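You operate a simulated robot arm through the tools that you are given. There is no shell and no other tool.

The job below is to be done with a simulated robot arm. You get a single attempt, and the scene is never put back.

JOB
Clamp the blue sling, shut the guard and move the stop pin to its printed length.
Fine: both clamps on.

It is judged by the outcome, as a careful person would: the job done as asked, and still so three seconds after it is handed in. It fails if anything else is knocked over, pushed out of place, dropped, spilled or broken.

ROBOT AND FRAMES
A 7-joint arm with a two-finger parallel gripper, fixed in place. Base frame: the origin is at the foot of the arm, x ahead of it, y to its left, z up; the work surface is at about z = 0.88. Readings come in m, rad, newtons and seconds.
With the tool pointing down near the work surface it reaches from about 0.24 to 0.68 m from the base axis. Its first joint turns from -1.152 to 1.152 rad. Payload 2.4 kg.
Tool frame: the origin (TCP) lies between the finger pads and is the grasp point; the fingertips stand 0.03 m ahead of it; z points along the fingers, y is the line along which they close. The gripper opens to 0.094 m. The fingers are 0.028 m wide and 0.01 m thick; the gripper's body (0.05 by 0.096 m) begins 0.055 m behind the TCP.
Orientation is told as [roll, pitch, yaw] about the base's x, y, z axes, in that order, counted from this pose: with the fingers straight down and closing along the base's y, the tool's x points along the base's -x, its y along +y and its z along -z.

CONTROLS
- The arm moves only by the tool servo_tool. Its argument "increments" is a list that holds one entry, the list of rows, each a list of 7 numbers: the turn, a rotation vector about the base's x, y, z in units of 4 degrees (1.0 is 4 degrees), then the shift along the base's x, y, z in units of 25 mm (1.0 is 25 mm), then the finger opening in m, from 0 to 0.094. In form: [[[ax, ay, az, dx, dy, dz, hand], ...]]. A call has 1 to 20 rows; each row shifts and turns the commanded pose from where the row before left it. A call with a number of a shift or a turn outside -1 to 1 is refused whole. Each row takes 0.2 s and may step no farther than 0.05 m and 0.15 rad from the row before; otherwise, or with a gripper value out of range, the whole call is refused. Where a pose cannot be reached the arm comes as near as it can. A force on the tool above 90 N (or 10 N above the force at the start of the call, whichever is more), or a blocked arm, ends the call early, and 0.2 s more pass. Each finger travels about 0.153 m/s and halts on what it meets, pressing with about 39 N; the grip force reading is that of the motor and also rises with nothing between the fingers. The clock runs only during rows and for 0.2 s after the last one: add rows that do not move to give the fingers time. The reply holds the time, the measured pose of the TCP, the force on the tool along the base axes, the opening and the grip force, in the units named above and with some noise, with the torque about the TCP (base axes, N m) and any sound that the robot's microphone picked up, and new pictures: "pictures" is both (left out), scene, wrist or none.
- Cameras (640 x 400 px; columns grow to the right, rows downward): "scene" is fixed at [0.022, 0.4611, 1.447]; the picture's right is [-0.88, -0.47, 0.00], its down [-0.26, 0.48, -0.84] and it looks along [0.40, -0.74, -0.55] (base axes); focal length 353 px, centre (320, 200). "wrist" rides on the gripper at [0.076, 0.014, -0.102] in the tool frame; the picture's right is [-0.18, 0.98, 0.00], its down [-0.75, -0.14, -0.64] and it looks along [-0.63, -0.12, 0.77] (tool axes); focal length 243 px, centre (320, 200). There is no depth. A picture from a camera that has moved, and an enlarged one, comes with that camera's place and axes in the base frame and with its lens.
- zoom(camera, box): a new picture of the part [left, top, right, bottom] of that camera's present view, enlarged. The clock stands still meanwhile.
- sign_off(): hands the job in; it is judged then, once.

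Nothing tells you positions but the pictures and the camera data. Unless the task says otherwise, let go and move clear before handing in.

The tools are called as a command line: name --argument value ..., lists and objects as JSON in quotes. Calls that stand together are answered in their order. servo_tool: Moves the arm, as the interface text tells. Its arguments: {"type":"object","properties":{"increments":{"type":"array"},"pictures":{"type":"string","enum":["both","scene","wrist","none"]}},"required":["increments"]} The other tools are called the same way: zoom (camera, box) takes an enlarged picture of a part of a camera's view; sign_off () hands the job in.

At the start:

```text
time: 0.0
tool_pos: [0.3335, -0.1478, 1.2021]
ee_rot: [0.0, 0.0, -0.001]
force: [-0.2, -0.2, 0.1]
moment: [-0.01, -0.01, 0.02]
gripper_width: 0.0939
gripper_force: 0.0
```

scene: 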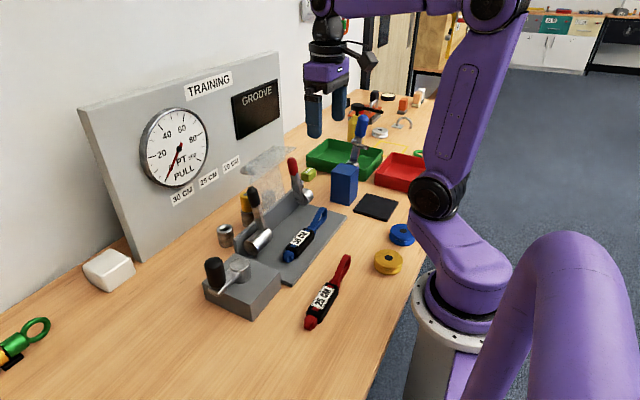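
wrist: 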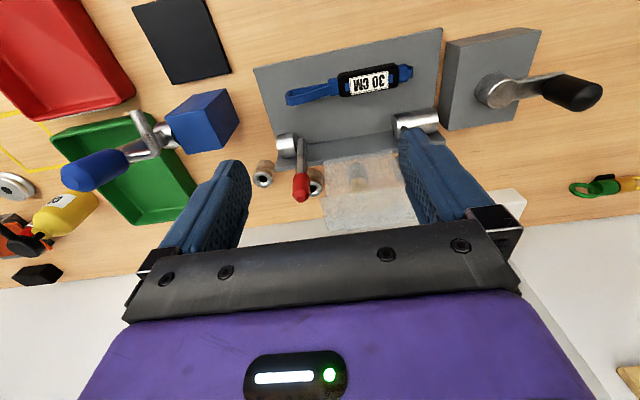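

I see a training test bench: a jig plate carrying a blue sling labelled 30 CM, two toggle clamps, a clear guard, and blocks with a lever. I'll enlarge the pictures before moving anything.

zoom --camera "scene" --box '[190, 130, 360, 330]'

zoom --camera "wrist" --box '[240, 20, 620, 240]'

zoom --camera "scene" --box '[80, 60, 300, 210]'

zoom --camera "scene" --box '[290, 80, 440, 220]'

zoom --camera "wrist" --box '[0, 0, 260, 290]'

```text
2.00 times, centred on (275, 230) of scene
camera zoom: at [0.022, 0.4611, 1.447], right [-0.88, -0.47, 0.0], down [-0.26, 0.48, -0.84], along [0.4, -0.74, -0.55], focal length 706 px, centre (410, 140)
```

zoom: 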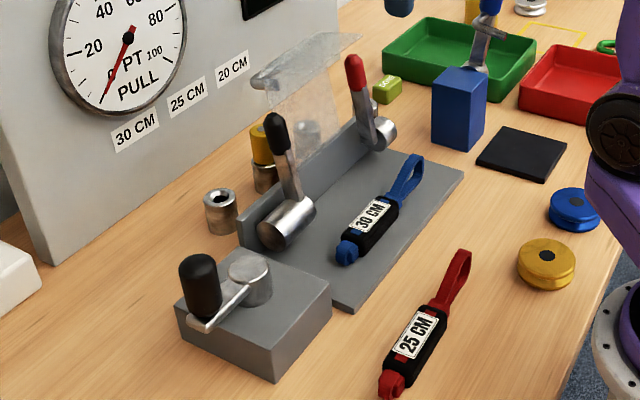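

```text
1.68 times, centred on (430, 130) of wrist
camera zoom: at [0.2552, -0.1323, 1.3037], right [0.18, 0.98, 0.0], down [0.75, -0.14, 0.64], along [0.63, -0.12, -0.77], focal length 409 px, centre (135, 318)
```

zoom: 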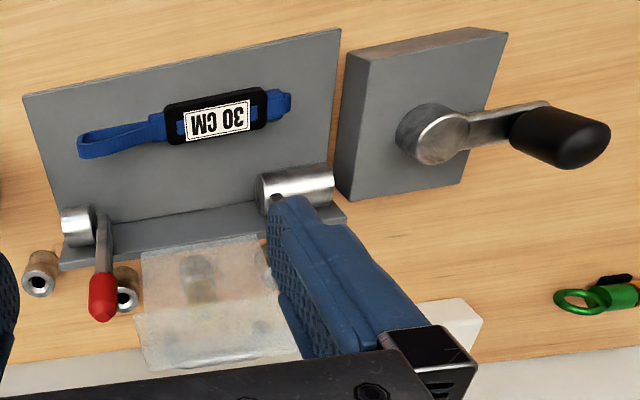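

```text
2.67 times, centred on (190, 135) of scene
camera zoom: at [0.022, 0.4611, 1.447], right [-0.88, -0.47, 0.0], down [-0.26, 0.48, -0.84], along [0.4, -0.74, -0.55], focal length 941 px, centre (667, 373)
```

zoom: 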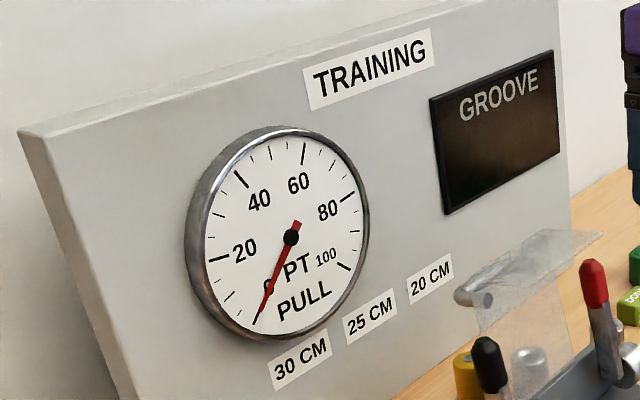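

```text
2.86 times, centred on (365, 150) of scene
camera zoom: at [0.022, 0.4611, 1.447], right [-0.88, -0.47, 0.0], down [-0.26, 0.48, -0.84], along [0.4, -0.74, -0.55], focal length 1008 px, centre (191, 343)
```

zoom: 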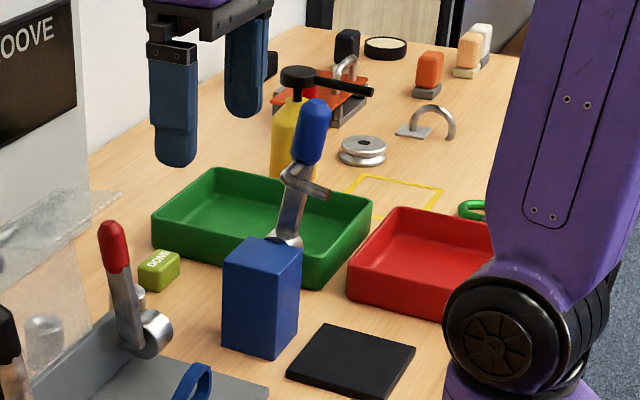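

```text
1.38 times, centred on (130, 145) of wrist
camera zoom: at [0.2552, -0.1323, 1.3037], right [0.18, 0.98, 0.0], down [0.75, -0.14, 0.64], along [0.63, -0.12, -0.77], focal length 335 px, centre (582, 276)
```

zoom: 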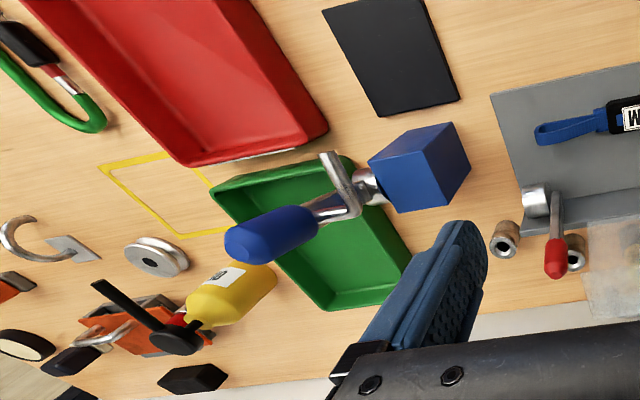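

The blue sling lies at about (0.37, -0.08). The toggle clamps sit at about (0.44, -0.01) with the black handle and (0.44, -0.225) with the red. Behind them is a row of sockets marked 30, 25 and 20, with the yellow pin apparently in 25. I'll move to look at it from the side.

servo_tool --increments '[[[0, 0, -1, 0.23, 0.53, -0.1, 0.094], [0, 0, -1, 0.23, 0.53, -0.1, 0.094], [0, 0, -1, 0.23, 0.53, -0.1, 0.094], [0, 0, -1, 0.23, 0.53, -0.1, 0.094], [0, 0, -1, 0.23, 0.53, -0.1, 0.094], [0, 0, -1, 0.23, 0.53, -0.1, 0.094], [0, 0, -1, 0.23, 0.53, -0.1, 0.094], [0, 0, -1, 0.23, 0.53, -0.1, 0.094], [0, 0, -1, 0.23, 0.53, -0.1, 0.094], [0, 0, -1, 0.23, 0.53, -0.1, 0.094], [0, 0, -1, 0.23, 0.53, -0.1, 0.094], [0, 0, -1, 0.23, 0.53, -0.1, 0.094], [0, 0, -1, 0.23, 0.53, -0.1, 0.094], [0, 0, -1, 0.23, 0.53, -0.1, 0.094], [0, 0, -1, 0.23, 0.53, -0.1, 0.094]]]'

```text
time: 3.2
tool_pos: [0.42, 0.0519, 1.1644]
ee_rot: [0.0, 0.0, -1.049]
force: [-0.1, 0.4, 0.3]
moment: [0.02, 0.0, 0.02]
gripper_width: 0.0941
gripper_force: 0.0
camera wrist: at [0.3927, 0.125, 1.2667], right [0.94, 0.33, 0.0], down [0.25, -0.72, 0.64], along [0.21, -0.61, -0.77], focal length 243 px, centre (320, 200)
```

scene: 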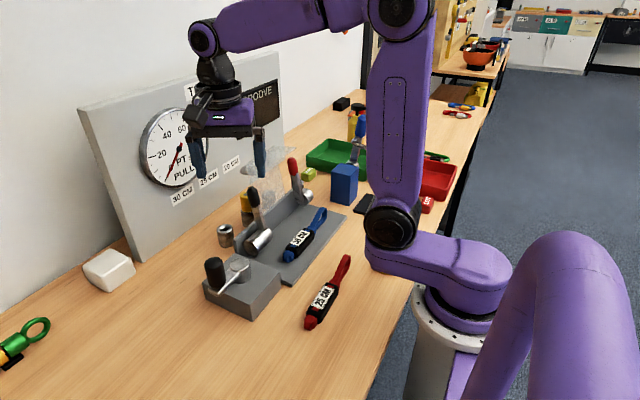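
wrist: 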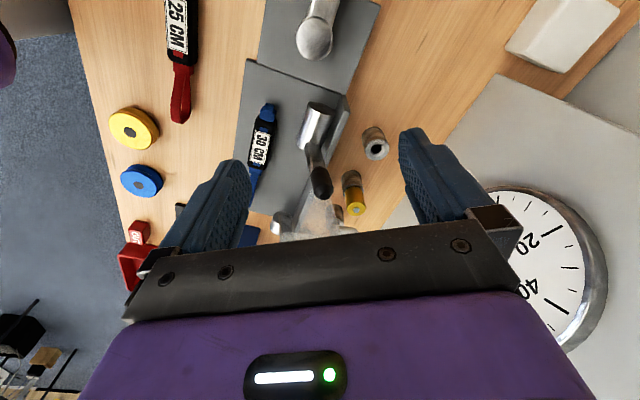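

From here I can see the black clamp, the empty 30 CM socket and the yellow pin. I'll enlarge this area.

zoom --camera "wrist" --box '[230, 60, 420, 250]'

zoom --camera "scene" --box '[200, 130, 340, 260]'

```text
2.11 times, centred on (325, 155) of wrist
camera zoom: at [0.3927, 0.125, 1.2667], right [0.94, 0.33, 0.0], down [0.25, -0.72, 0.64], along [0.21, -0.61, -0.77], focal length 511 px, centre (310, 295)
```

zoom: 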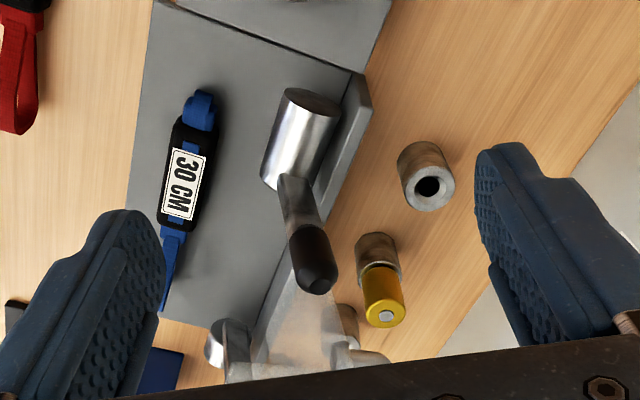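

```text
3.08 times, centred on (270, 195) of scene
camera zoom: at [0.022, 0.4611, 1.447], right [-0.88, -0.47, 0.0], down [-0.26, 0.48, -0.84], along [0.4, -0.74, -0.55], focal length 1085 px, centre (474, 215)
```

zoom: 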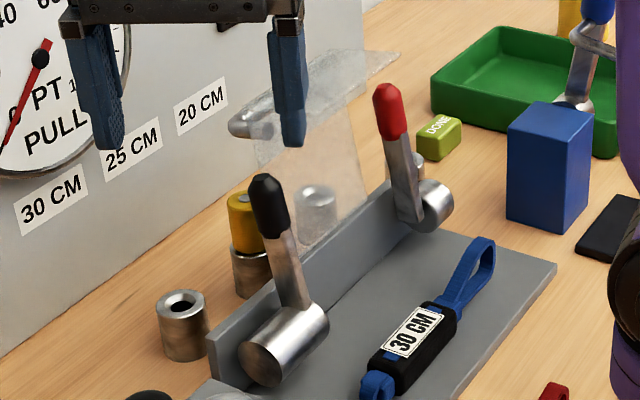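

Both clamp handles stand upright, and the clear guard stands up between them. The stop pin is in the middle socket, 25 CM, and the 30 CM socket is empty. I'll take one more front view to fix the handle and guard edges before touching anything.

servo_tool --increments '[[[0, 0, 1, -0.24, -0.3, -0.04, 0.094], [0, 0, 1, -0.24, -0.3, -0.04, 0.094], [0, 0, 1, -0.24, -0.3, -0.04, 0.094], [0, 0, 1, -0.24, -0.3, -0.04, 0.094], [0, 0, 1, -0.24, -0.3, -0.04, 0.094], [0, 0, 1, -0.24, -0.3, -0.04, 0.094], [0, 0, 1, -0.24, -0.3, -0.04, 0.094], [0, 0, 1, -0.24, -0.3, -0.04, 0.094], [0, 0, 1, -0.24, -0.3, -0.04, 0.094], [0, 0, 1, -0.24, -0.3, -0.04, 0.094], [0, 0, 1, -0.24, -0.3, -0.04, 0.094], [0, 0, 1, -0.24, -0.3, -0.04, 0.094], [0, 0, 1, -0.24, -0.3, -0.04, 0.094], [0, 0, 1, -0.24, -0.3, -0.04, 0.094], [0, 0, 1, -0.24, -0.3, -0.04, 0.094]]]' --pictures "wrist"

zoom --camera "wrist" --box '[200, 20, 440, 240]'

zoom --camera "scene" --box '[210, 130, 340, 260]'

```text
time: 6.4
tool_pos: [0.3293, -0.0612, 1.1493]
ee_rot: [0.001, 0.0, 0.004]
force: [-0.6, -0.7, 0.6]
moment: [-0.02, 0.02, 0.01]
gripper_width: 0.0939
gripper_force: 0.2
camera wrist: at [0.252, -0.047, 1.251], right [0.18, 0.98, 0.0], down [0.75, -0.14, 0.64], along [0.63, -0.12, -0.77], focal length 243 px, centre (320, 200)
```

wrist: 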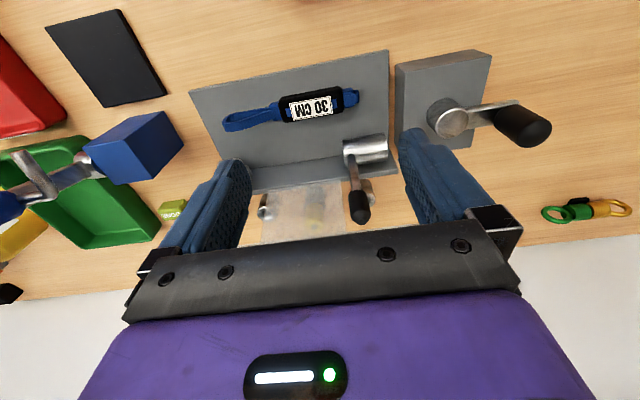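

```text
1.82 times, centred on (320, 130) of wrist
camera zoom: at [0.252, -0.047, 1.251], right [0.18, 0.98, 0.0], down [0.75, -0.14, 0.64], along [0.63, -0.12, -0.77], focal length 441 px, centre (320, 327)
```

zoom: 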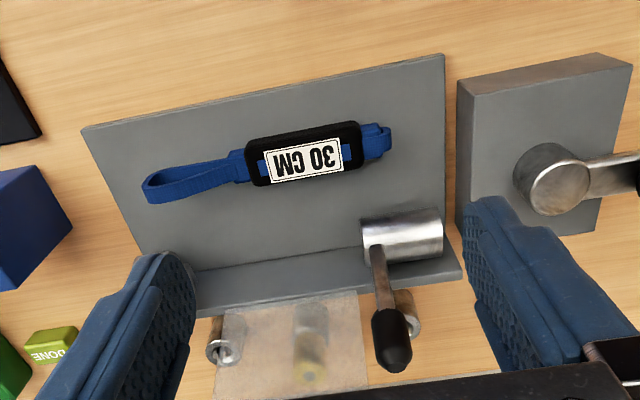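

```text
3.08 times, centred on (275, 195) of scene
camera zoom: at [0.022, 0.4611, 1.447], right [-0.88, -0.47, 0.0], down [-0.26, 0.48, -0.84], along [0.4, -0.74, -0.55], focal length 1085 px, centre (458, 215)
```

zoom: 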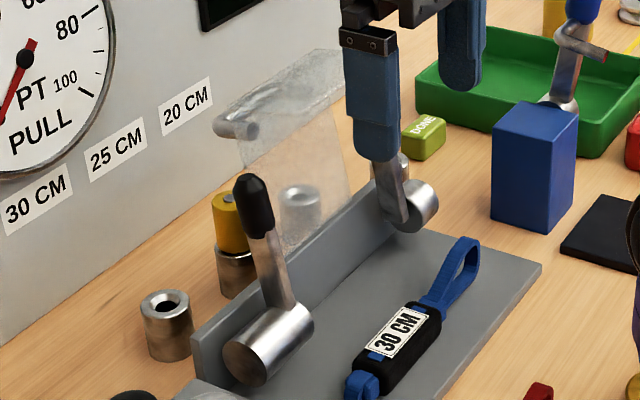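

The black handle's tip is at about (0.452, -0.036, 1.05), hinged along y at about (0.435, ·, 0.945). The guard spans y from -0.175 to -0.057. I'll close the fingers, turn to yaw -90° and go above and behind the black handle.

servo_tool --increments '[[[0, 0, -1, 0.34, 0.07, 0, 0], [0, 0, -1, 0.34, 0.07, 0, 0], [0, 0, -1, 0.34, 0.07, 0, 0], [0, 0, -1, 0.34, 0.07, 0, 0], [0, 0, -1, 0.34, 0.07, 0, 0], [0, 0, -1, 0.34, 0.07, 0, 0], [0, 0, -1, 0.34, 0.07, 0, 0], [0, 0, -1, 0.34, 0.07, 0, 0], [0, 0, -1, 0.34, 0.07, 0, 0], [0, 0, -1, 0.34, 0.07, 0, 0], [0, 0, -1, 0.34, 0.07, 0, 0], [0, 0, -1, 0.34, 0.07, 0, 0], [0, 0, -1, 0.34, 0.07, 0, 0], [0, 0, -1, 0.34, 0.07, 0, 0], [0, 0, -1, 0.34, 0.07, 0, 0], [0, 0, -1, 0.34, 0.07, 0, 0], [0, 0, -1, 0.34, 0.07, 0, 0], [0, 0, -1, 0.34, 0.07, 0, 0], [0, 0, -1, 0.34, 0.07, 0, 0], [0, 0, -1, 0.34, 0.07, 0, 0]]]' --pictures "none"

servo_tool --increments '[[[0, 0, -1, 0.04, 0, 0, 0], [0, 0, -1, 0, 0, 0, 0], [0, 0, -0.5, 0, 0, 0, 0], [0, 0, 0, 0, 0, 0, 0]]]'

zoom --camera "wrist" --box '[200, 40, 440, 260]'

zoom --camera "scene" --box '[190, 100, 330, 260]'

```text
time: 10.6
tool_pos: [0.4996, -0.0245, 1.1491]
ee_rot: [0.001, 0.0, -1.399]
force: [-0.4, 0.3, 0.1]
moment: [0.03, -0.02, 0.0]
gripper_width: 0.0001
gripper_force: 33.1
```

```text
time: 11.6
tool_pos: [0.501, -0.0256, 1.1491]
ee_rot: [0.001, 0.0, -1.571]
force: [0.4, -0.5, -0.4]
moment: [0.01, -0.03, 0.01]
gripper_width: 0.0
gripper_force: 32.6
camera wrist: at [0.5135, 0.0512, 1.2511], right [0.98, -0.18, 0.0], down [-0.14, -0.75, 0.64], along [-0.12, -0.63, -0.77], focal length 243 px, centre (320, 200)
```

scene: 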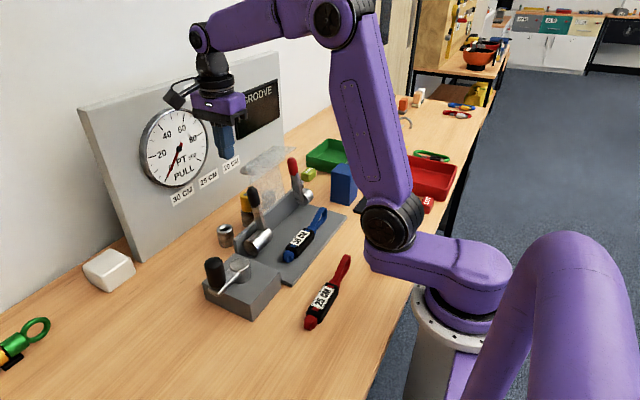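
wrist: 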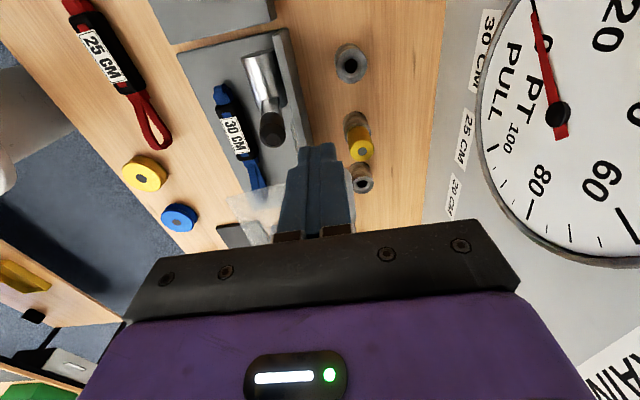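

```text
1.82 times, centred on (320, 150) of wrist
camera zoom: at [0.5135, 0.0512, 1.2511], right [0.98, -0.18, 0.0], down [-0.14, -0.75, 0.64], along [-0.12, -0.63, -0.77], focal length 441 px, centre (320, 291)
```

zoom: 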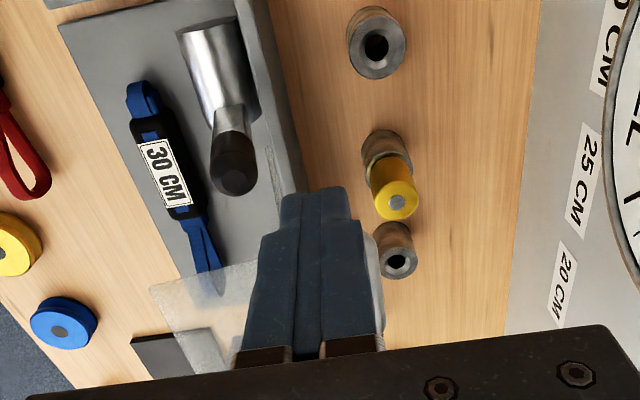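

```text
2.50 times, centred on (260, 180) of scene
camera zoom: at [0.022, 0.4611, 1.447], right [-0.88, -0.47, 0.0], down [-0.26, 0.48, -0.84], along [0.4, -0.74, -0.55], focal length 882 px, centre (470, 250)
```

zoom: 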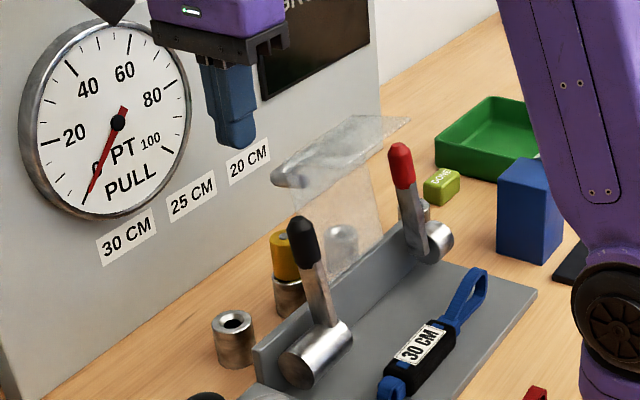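

The guard is L-shaped. Its lip points toward the sling at the top, so it should swing down toward -x as a cover. I'll descend behind the black handle and push it over gently, step by step.

servo_tool --increments '[[[0, 0, 0, 0, 0.05, -0.78, 0], [0, 0, 0, 0, 0.03, -0.78, 0], [0, 0, 0, 0, 0, -0.78, 0], [0, 0, 0, 0, 0, -0.78, 0], [0, 0, 0, 0, 0, -0.78, 0], [0, 0, 0, -0.4, 0, 0, 0], [0, 0, 0, -0.4, 0, 0, 0]]]'

zoom --camera "scene" --box '[190, 100, 330, 260]'

zoom --camera "wrist" --box '[200, 40, 440, 260]'

```text
time: 13.2
tool_pos: [0.4795, -0.0232, 1.0515]
ee_rot: [0.003, 0.0, -1.569]
force: [2.8, -0.3, 1.0]
moment: [-0.01, 0.02, 0.02]
gripper_width: 0.0001
gripper_force: 32.9
camera wrist: at [0.4932, 0.0534, 1.1542], right [0.98, -0.18, 0.0], down [-0.14, -0.75, 0.64], along [-0.12, -0.63, -0.77], focal length 243 px, centre (320, 200)
```

scene: 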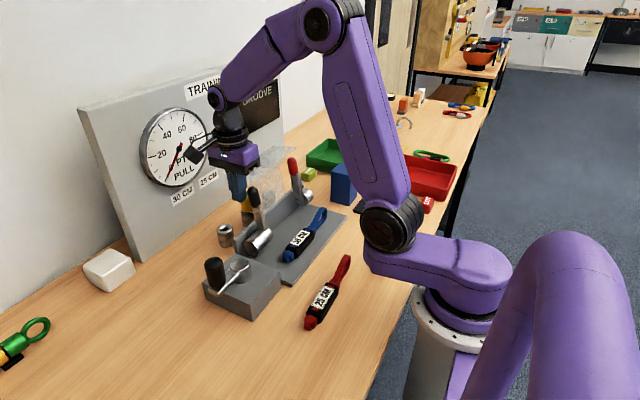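
wrist: 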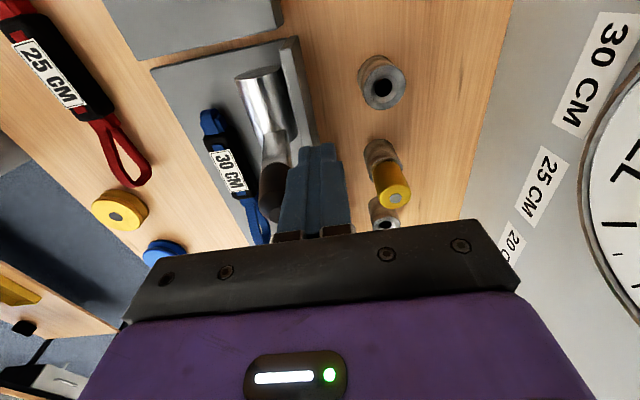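

```text
2.50 times, centred on (260, 180) of scene
camera zoom: at [0.022, 0.4611, 1.447], right [-0.88, -0.47, 0.0], down [-0.26, 0.48, -0.84], along [0.4, -0.74, -0.55], focal length 882 px, centre (470, 250)
```

zoom: 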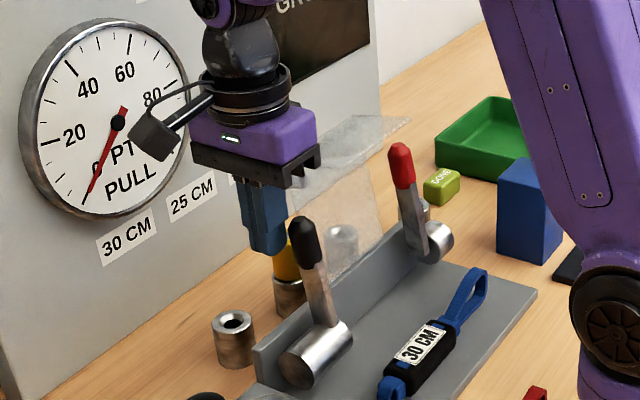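

```text
1.82 times, centred on (320, 150) of wrist
camera zoom: at [0.4932, 0.0534, 1.1542], right [0.98, -0.18, 0.0], down [-0.14, -0.75, 0.64], along [-0.12, -0.63, -0.77], focal length 441 px, centre (320, 291)
```

zoom: 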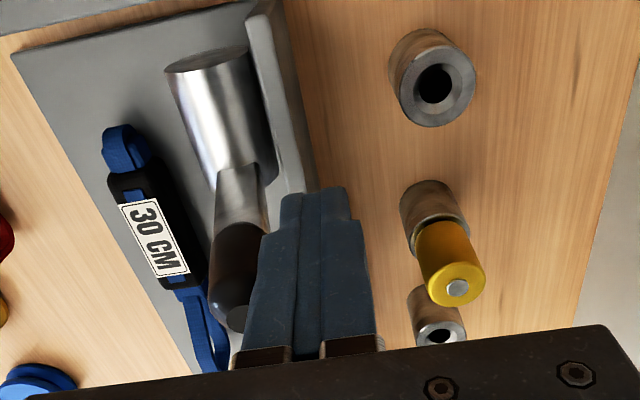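

I'm now right behind the black handle. I'll push it toward the sling.

servo_tool --increments '[[[0, 0, 0, -0.4, 0, 0, 0], [0, 0, 0, -0.4, 0, 0, 0], [0, 0, 0, -0.4, 0, 0, 0], [0, 0, 0, -0.4, 0, 0, 0], [0, 0, 0, -0.4, 0, 0, 0], [0, 0, 0, -0.4, 0, -0.05, 0]]]' --pictures "none"

zoom --camera "scene" --box '[190, 100, 330, 260]'

zoom --camera "wrist" --box '[200, 40, 440, 260]'

```text
time: 14.6
tool_pos: [0.4211, -0.0235, 1.049]
ee_rot: [-0.001, 0.001, -1.57]
force: [0.6, -0.6, 0.2]
moment: [0.01, -0.06, 0.03]
gripper_width: 0.0001
gripper_force: 32.6
```

```text
2.50 times, centred on (260, 180) of scene
camera zoom: at [0.022, 0.4611, 1.447], right [-0.88, -0.47, 0.0], down [-0.26, 0.48, -0.84], along [0.4, -0.74, -0.55], focal length 882 px, centre (470, 250)
```

zoom: 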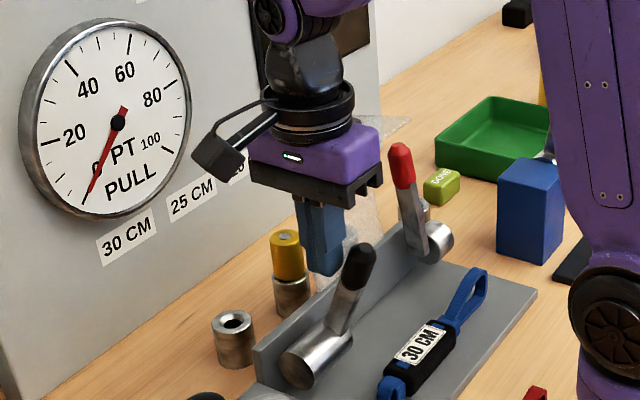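

```text
1.82 times, centred on (320, 150) of wrist
camera zoom: at [0.4335, 0.0532, 1.1525], right [0.98, -0.18, 0.0], down [-0.14, -0.75, 0.64], along [-0.12, -0.63, -0.77], focal length 441 px, centre (320, 291)
```

zoom: 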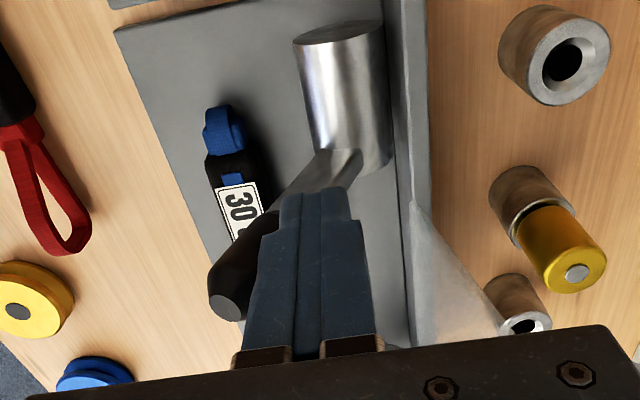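

The handle swings as expected, so I'll keep following its arc down.

servo_tool --increments '[[[0, 0, 0, -0.5, 0, -0.15, 0], [0, 0, 0, -0.5, 0, -0.3, 0], [0, 0, 0, -0.45, 0, -0.4, 0], [0, 0, 0, -0.4, 0, -0.4, 0], [0, 0, 0, -0.3, 0, -0.4, 0], [0, 0, 0, -0.15, 0, -0.4, 0]]]' --pictures "none"

zoom --camera "scene" --box '[190, 100, 330, 260]'

zoom --camera "wrist" --box '[200, 40, 440, 260]'

```text
time: 15.4
tool_pos: [0.3923, -0.0232, 1.0394]
ee_rot: [0.017, -0.003, -1.57]
force: [-12.6, 5.5, 31.5]
moment: [-1.52, -1.06, -0.39]
gripper_width: 0.0
gripper_force: 32.9
stopped in row 3: the force on the tool passed its limit at 110 N (the readings are from after the stop); the commanded pose is now the measured one
```

```text
2.50 times, centred on (260, 180) of scene
camera zoom: at [0.0211, 0.4614, 1.447], right [-0.88, -0.47, 0.0], down [-0.26, 0.48, -0.84], along [0.4, -0.74, -0.55], focal length 882 px, centre (470, 250)
```

zoom: 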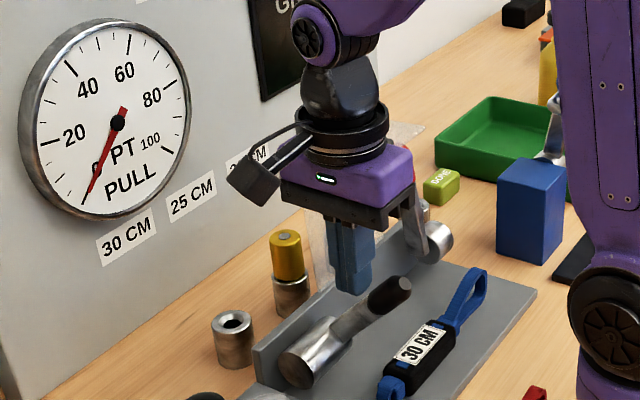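

```text
1.82 times, centred on (320, 150) of wrist
camera zoom: at [0.403, 0.0534, 1.1419], right [0.98, -0.18, 0.02], down [-0.15, -0.75, 0.64], along [-0.1, -0.63, -0.77], focal length 441 px, centre (320, 291)
```

zoom: 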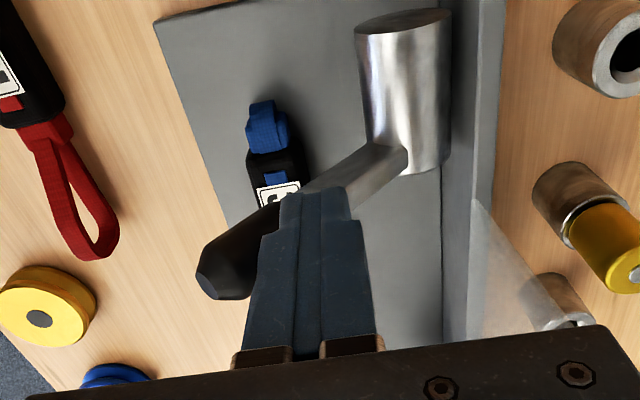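

The stop came from the gripper body brushing the guard's lip, judging by the reaction torque, not from the handle, which is at about 45°. I'll lift straight up and check that nothing was disturbed.

servo_tool --increments '[[[0, 0, 0, 0, 0.1, 0.6, 0], [0, 0, 0, 0, 0.1, 1, 0], [0, 0, 0, 0, 0, 1, 0], [0, 0, 0, 0, 0, 1, 0]]]'

zoom --camera "scene" --box '[190, 100, 330, 260]'

zoom --camera "wrist" --box '[200, 40, 440, 260]'

```text
time: 16.4
tool_pos: [0.3895, -0.0178, 1.1285]
ee_rot: [0.012, -0.003, -1.571]
force: [-0.5, 0.8, 0.0]
moment: [-0.03, 0.01, 0.01]
gripper_width: 0.0001
gripper_force: 32.8
camera wrist: at [0.4027, 0.0585, 1.2305], right [0.98, -0.18, 0.01], down [-0.15, -0.75, 0.64], along [-0.11, -0.63, -0.77], focal length 243 px, centre (320, 200)
```

scene: 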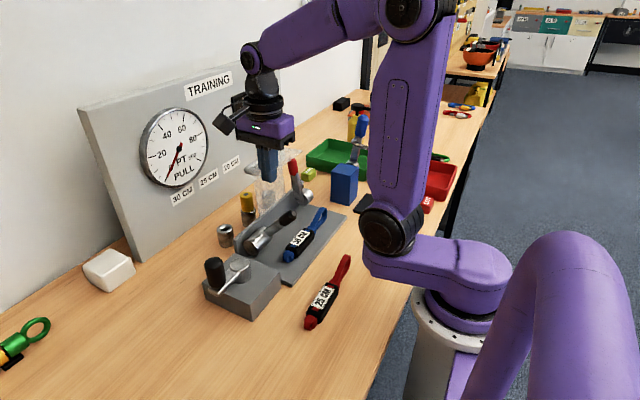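
wrist: 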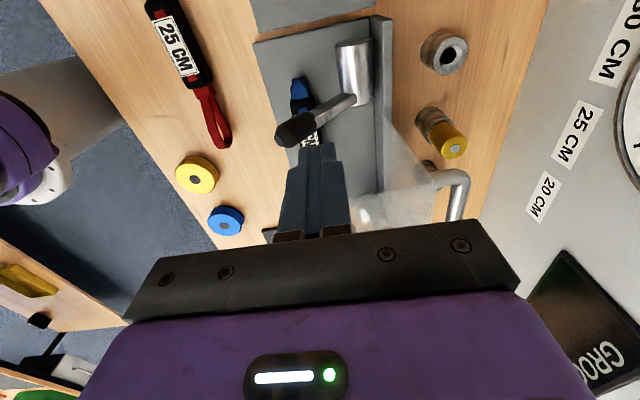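

```text
2.50 times, centred on (260, 180) of scene
camera zoom: at [0.022, 0.4611, 1.447], right [-0.88, -0.47, 0.0], down [-0.26, 0.48, -0.84], along [0.4, -0.74, -0.55], focal length 882 px, centre (470, 250)
```

zoom: 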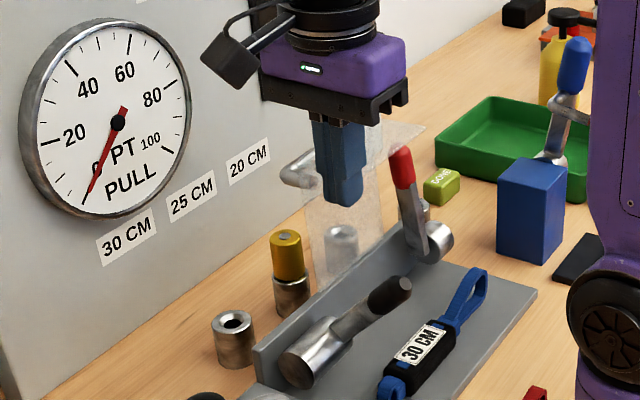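

```text
1.82 times, centred on (320, 150) of wrist
camera zoom: at [0.4027, 0.0585, 1.2305], right [0.98, -0.18, 0.01], down [-0.15, -0.75, 0.64], along [-0.11, -0.63, -0.77], focal length 441 px, centre (320, 291)
```

zoom: 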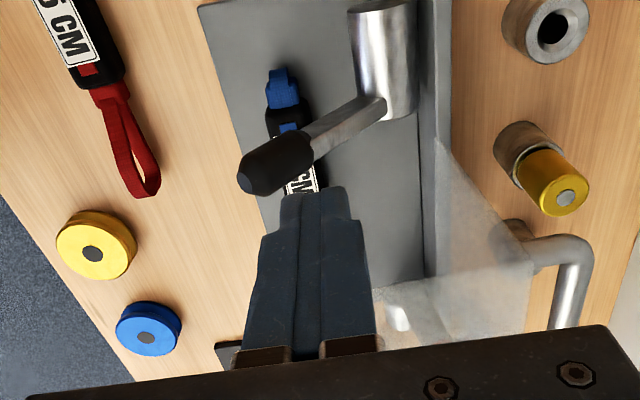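

The guard only shifted a few degrees and is intact, and I can see a steel pull bar on its back. The black handle stays at 45°. I'll turn back to yaw 0 and press the handle down from a spot clear of the guard lip.

servo_tool --increments '[[[0, 0, 1, -0.5, 0, 0.2, 0], [0, 0, 1, -0.5, 0, 0, 0], [0, 0, 1, -0.5, 0, 0, 0], [0, 0, 1, 0, -0.1, 0, 0], [0, 0, 1, 0, -0.1, 0, 0], [0, 0, 1, 0, -0.1, 0, 0], [0, 0, 1, 0, -0.1, 0, 0], [0, 0, 1, 0, -0.1, 0, 0], [0, 0, 1, 0, -0.1, 0, 0], [0, 0, 1, 0, 0, 0, 0], [0, 0, 1, 0, 0, 0, 0], [0, 0, 1, 0, 0, 0, 0], [0, 0, 1, 0, 0, 0, 0], [0, 0, 1, 0, 0, 0, 0], [0, 0, 1, 0, 0, 0, 0], [0, 0, 1, 0, 0, 0, 0], [0, 0, 1, 0, 0, 0, 0], [0, 0, 1, 0, 0, 0, 0], [0, 0, 1, 0, 0, 0, 0], [0, 0, 1, 0, 0, 0, 0]]]' --pictures "none"

servo_tool --increments '[[[0, 0, 1, 0, 0, 0, 0], [0, 0, 1, 0, 0, 0, 0], [-0.17, 0, 0.5, 0, 0, 0, 0], [0, 0, 0, 0, 0, 0, 0]]]' --pictures "both"

zoom --camera "wrist" --box '[200, 40, 440, 260]'

zoom --camera "scene" --box '[190, 100, 330, 260]'

```text
time: 20.6
tool_pos: [0.3534, -0.0339, 1.1324]
ee_rot: [0.012, -0.004, -0.174]
force: [-0.3, -0.3, -0.5]
moment: [-0.01, -0.01, 0.03]
gripper_width: 0.0001
gripper_force: 33.7
```

```text
time: 21.6
tool_pos: [0.3528, -0.0333, 1.132]
ee_rot: [0.0, -0.006, -0.001]
force: [0.8, 0.0, 0.3]
moment: [-0.02, -0.01, 0.0]
gripper_width: 0.0001
gripper_force: 32.8
camera wrist: at [0.2759, -0.0192, 1.2347], right [0.18, 0.98, 0.0], down [0.75, -0.14, 0.64], along [0.63, -0.12, -0.76], focal length 243 px, centre (320, 200)
```

scene: 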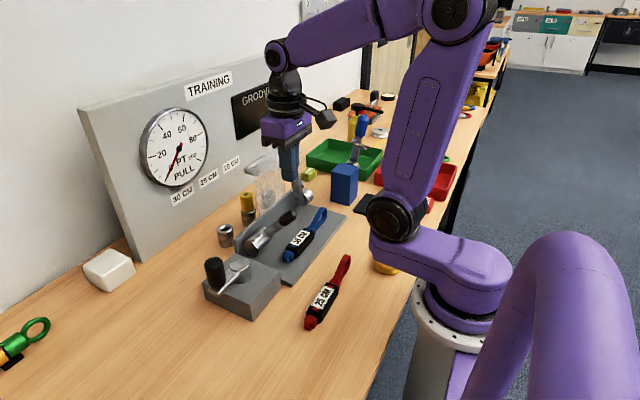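
wrist: 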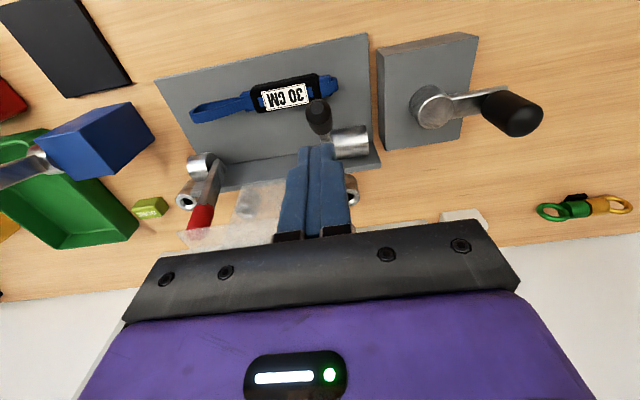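

```text
1.82 times, centred on (320, 150) of wrist
camera zoom: at [0.2759, -0.0192, 1.2347], right [0.18, 0.98, 0.0], down [0.75, -0.14, 0.64], along [0.63, -0.12, -0.76], focal length 441 px, centre (320, 291)
```

zoom: 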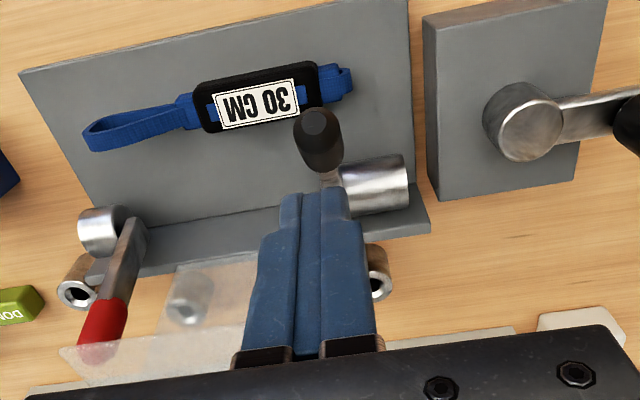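

```text
2.50 times, centred on (260, 180) of scene
camera zoom: at [0.022, 0.4611, 1.447], right [-0.88, -0.47, 0.0], down [-0.26, 0.48, -0.84], along [0.4, -0.74, -0.55], focal length 882 px, centre (470, 250)
```

zoom: 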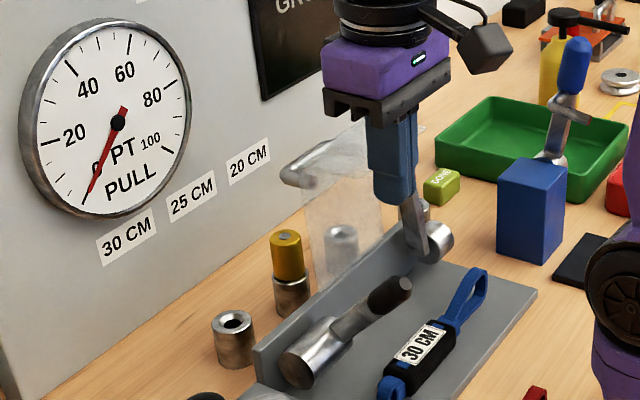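

The fingers are above the handle's end, clear of the guard. I'll press straight down now.

servo_tool --increments '[[[0, 0, 0, 0, 0, -0.8, 0], [0, 0, 0, 0, 0, -0.8, 0], [0, 0, 0, 0, 0, -0.6, 0], [0, 0, 0, 0, 0, -0.4, 0], [0, 0, 0, 0, 0, -0.4, 0], [0, 0, 0, 0, 0, -0.4, 0], [0, 0, 0, -0.05, 0, -0.4, 0], [0, 0, 0, -0.05, 0, -0.4, 0], [0, 0, 0, -0.05, 0, -0.4, 0], [0, 0, 0, -0.05, 0, -0.4, 0]]]' --pictures "both"

zoom --camera "scene" --box '[190, 100, 330, 260]'

```text
time: 23.8
tool_pos: [0.3488, -0.035, 1.0082]
ee_rot: [0.0, -0.005, 0.0]
force: [-0.7, -0.7, 0.9]
moment: [0.03, 0.02, 0.02]
gripper_width: 0.0
gripper_force: 32.8
camera wrist: at [0.2712, -0.0197, 1.1105], right [0.18, 0.98, 0.0], down [0.75, -0.14, 0.65], along [0.63, -0.12, -0.76], focal length 243 px, centre (320, 200)
```

scene: 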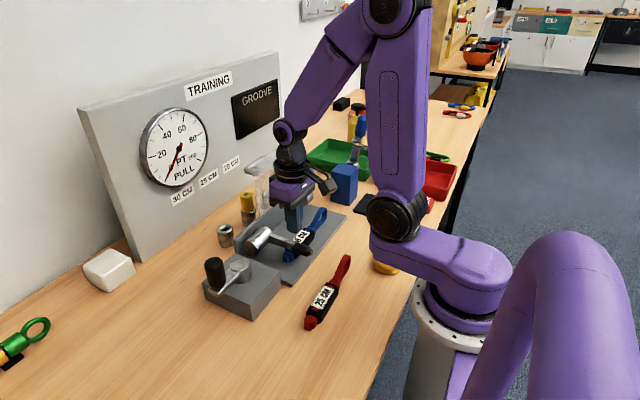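
wrist: 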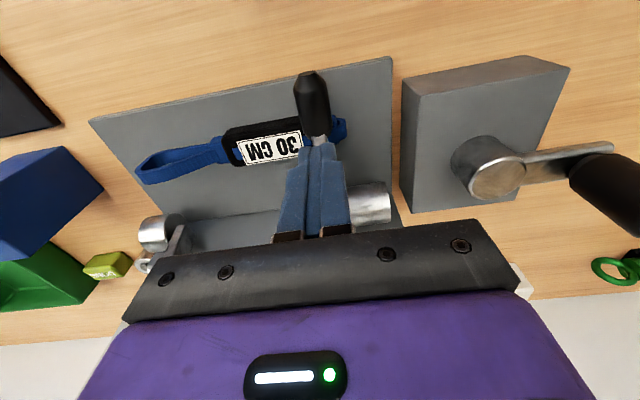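

```text
2.50 times, centred on (260, 180) of scene
camera zoom: at [0.022, 0.4611, 1.447], right [-0.88, -0.47, 0.0], down [-0.26, 0.48, -0.84], along [0.4, -0.74, -0.55], focal length 882 px, centre (470, 250)
```

zoom: 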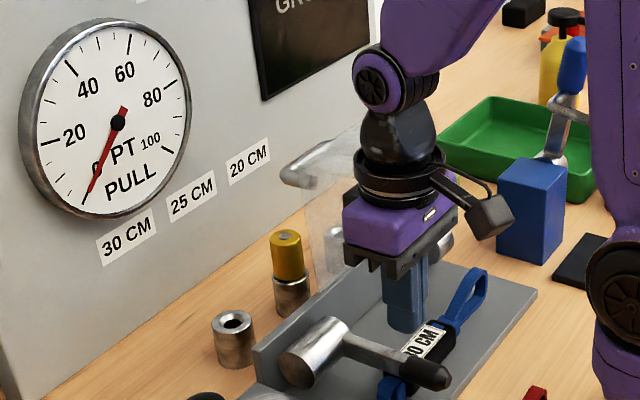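

The handle has snapped over to about horizontal and now sits below my fingers. I'll press a little further to confirm that it's fully home.

servo_tool --increments '[[[0, 0, 0, 0, 0, -0.4, 0], [0, 0, 0, 0, 0, -0.3, 0], [0, 0, 0, 0, 0, -0.2, 0], [0, 0, 0, 0, 0, -0.15, 0], [0, 0, 0, 0, 0, -0.1, 0]]]' --pictures "none"

zoom --camera "scene" --box '[190, 100, 330, 260]'

```text
time: 25.0
tool_pos: [0.3496, -0.0343, 0.9786]
ee_rot: [0.0, -0.004, -0.001]
force: [0.0, -0.2, -0.2]
moment: [0.05, 0.0, -0.01]
gripper_width: 0.0
gripper_force: 32.8
```

```text
2.50 times, centred on (260, 180) of scene
camera zoom: at [0.022, 0.4611, 1.447], right [-0.88, -0.47, 0.0], down [-0.26, 0.48, -0.84], along [0.4, -0.74, -0.55], focal length 882 px, centre (470, 250)
```

zoom: 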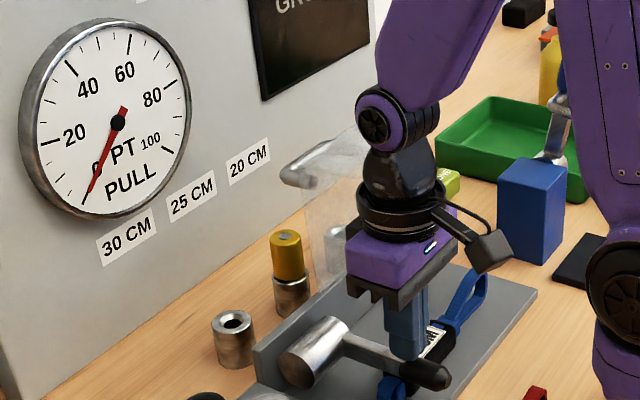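

servo_tool --increments '[[[0, 0, 0, 0, 0, -0.15, 0], [0, 0, 0, 0, 0, -0.15, 0], [0, 0, 0, 0, 0, -0.15, 0]]]' --pictures "none"

zoom --camera "scene" --box '[190, 100, 330, 260]'

```text
time: 25.7
tool_pos: [0.3487, -0.0339, 0.9736]
ee_rot: [-0.001, -0.006, -0.001]
force: [-13.0, 1.0, 44.4]
moment: [-0.05, 0.49, -0.05]
gripper_width: 0.0003
gripper_force: 33.2
stopped in row 3: the force on the tool passed its limit at 112 N (the readings are from after the stop); the commanded pose is now the measured one
```

```text
2.50 times, centred on (260, 180) of scene
camera zoom: at [0.0211, 0.4612, 1.447], right [-0.88, -0.47, 0.0], down [-0.26, 0.48, -0.84], along [0.4, -0.74, -0.55], focal length 882 px, centre (470, 250)
```

zoom: 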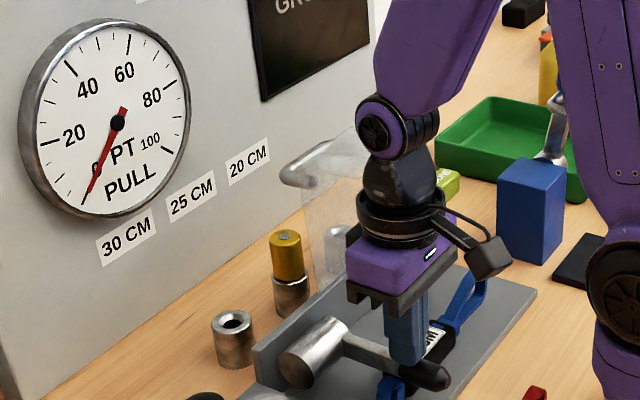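

The black clamp is firmly home. Next is the red one, whose handle is at y ≈ -0.196. I'll lift, cross above everything, and come down behind it.

servo_tool --increments '[[[0, 0, 0, 0, 0, 0.94, 0], [0, 0, 0, 0, 0, 0.94, 0], [0, 0, 0, 0, 0, 0.94, 0], [0, 0, 0, 0, 0, 0.94, 0], [0, 0, 0, 0, 0, 0.94, 0], [0, 0, 0, 0, 0, 0.94, 0], [0, 0, 0, 0, 0, 0.94, 0], [0, 0, 0, 0, 0, 0.94, 0], [0, 0, 0, 0.86, -0.95, 0, 0], [0, 0, 0, 0.86, -0.95, 0, 0], [0, 0, 0, 0.86, -0.95, 0, 0], [0, 0, 0, 0.86, -0.95, 0, 0], [0, 0, 0, 0.86, -0.95, 0, 0], [0, 0, 0, 0.86, -0.95, 0, 0], [0, 0, 0, 0.86, -0.95, 0, 0], [0, 0, 0, 0, 0, 0, 0]]]'

zoom --camera "wrist" --box '[200, 40, 440, 260]'

zoom --camera "scene" --box '[190, 100, 330, 260]'

```text
time: 29.1
tool_pos: [0.5005, -0.2021, 1.1602]
ee_rot: [-0.001, -0.006, -0.001]
force: [0.2, -0.8, -0.4]
moment: [0.01, 0.0, 0.01]
gripper_width: 0.0002
gripper_force: 32.6
camera wrist: at [0.4223, -0.1871, 1.2619], right [0.19, 0.98, 0.0], down [0.75, -0.14, 0.65], along [0.64, -0.12, -0.76], focal length 243 px, centre (320, 200)
```

scene: 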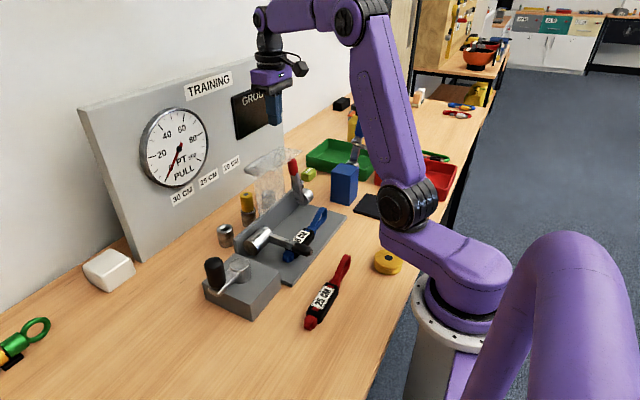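
wrist: 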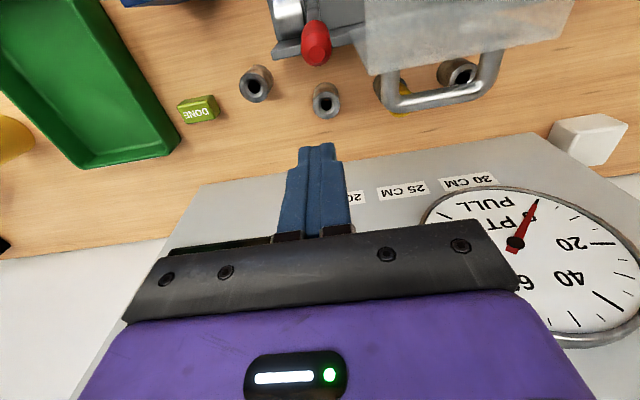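

```text
1.82 times, centred on (320, 150) of wrist
camera zoom: at [0.4223, -0.1871, 1.2619], right [0.19, 0.98, 0.0], down [0.75, -0.14, 0.65], along [0.64, -0.12, -0.76], focal length 441 px, centre (320, 291)
```

zoom: 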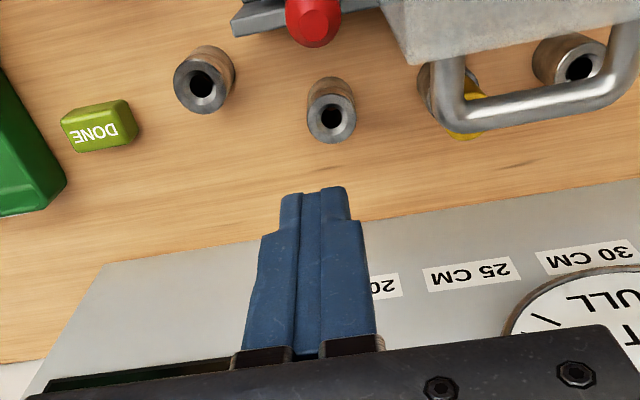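

```text
2.50 times, centred on (260, 180) of scene
camera zoom: at [0.022, 0.4611, 1.447], right [-0.88, -0.47, 0.0], down [-0.26, 0.48, -0.84], along [0.4, -0.74, -0.55], focal length 882 px, centre (470, 250)
```

zoom: 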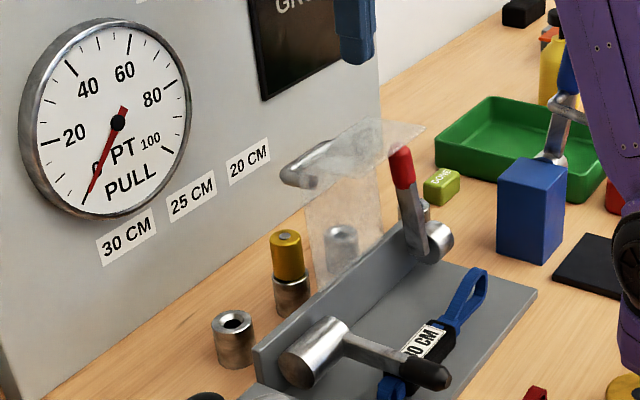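

I'm behind and above the red handle, and the sockets beside the panel labels match 30, 25 and 20. I'll descend and push the red handle toward the sling, staying above the guard lip.

servo_tool --increments '[[[0, 0, 0, 0, -0.05, -0.8, 0], [0, 0, 0, 0, -0.05, -0.8, 0], [0, 0, 0, 0, 0, -0.8, 0], [0, 0, 0, 0, 0, -0.8, 0], [0, 0, 0, 0, 0, -0.9, 0], [0, 0, 0, -0.4, 0, 0, 0], [0, 0, 0, -0.4, 0, 0, 0], [0, 0, 0, -0.4, 0, 0, 0], [0, 0, 0, -0.4, 0, 0, 0]]]'

zoom --camera "scene" --box '[190, 100, 330, 260]'

```text
time: 31.1
tool_pos: [0.4607, -0.2031, 1.0578]
ee_rot: [0.0, -0.007, 0.0]
force: [1.3, 0.8, 1.8]
moment: [0.01, 0.0, -0.02]
gripper_width: 0.0001
gripper_force: 32.9
camera wrist: at [0.3825, -0.1881, 1.1597], right [0.18, 0.98, 0.0], down [0.75, -0.14, 0.65], along [0.64, -0.12, -0.76], focal length 243 px, centre (320, 200)
```

scene: 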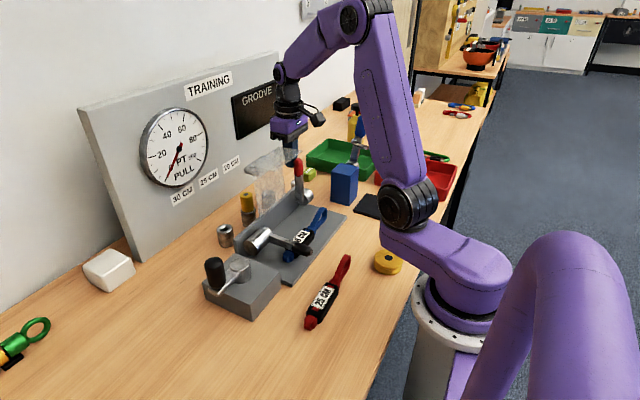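
wrist: 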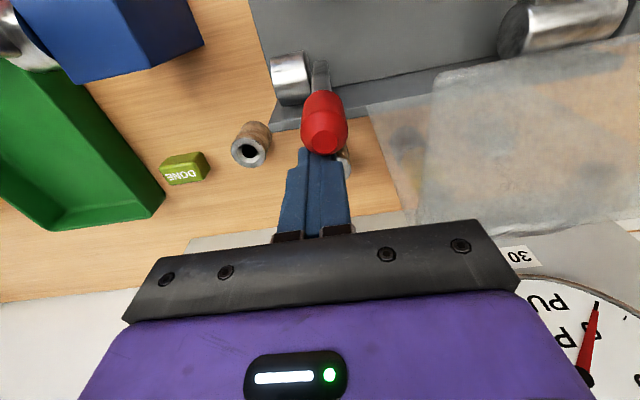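

```text
2.50 times, centred on (260, 180) of scene
camera zoom: at [0.022, 0.4612, 1.447], right [-0.88, -0.47, 0.0], down [-0.26, 0.48, -0.84], along [0.4, -0.74, -0.55], focal length 882 px, centre (470, 250)
```

zoom: 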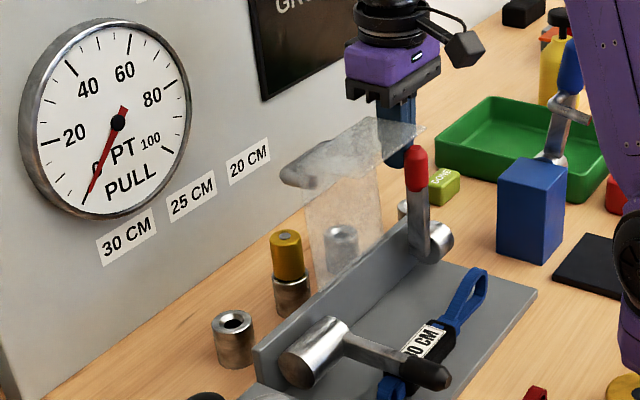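

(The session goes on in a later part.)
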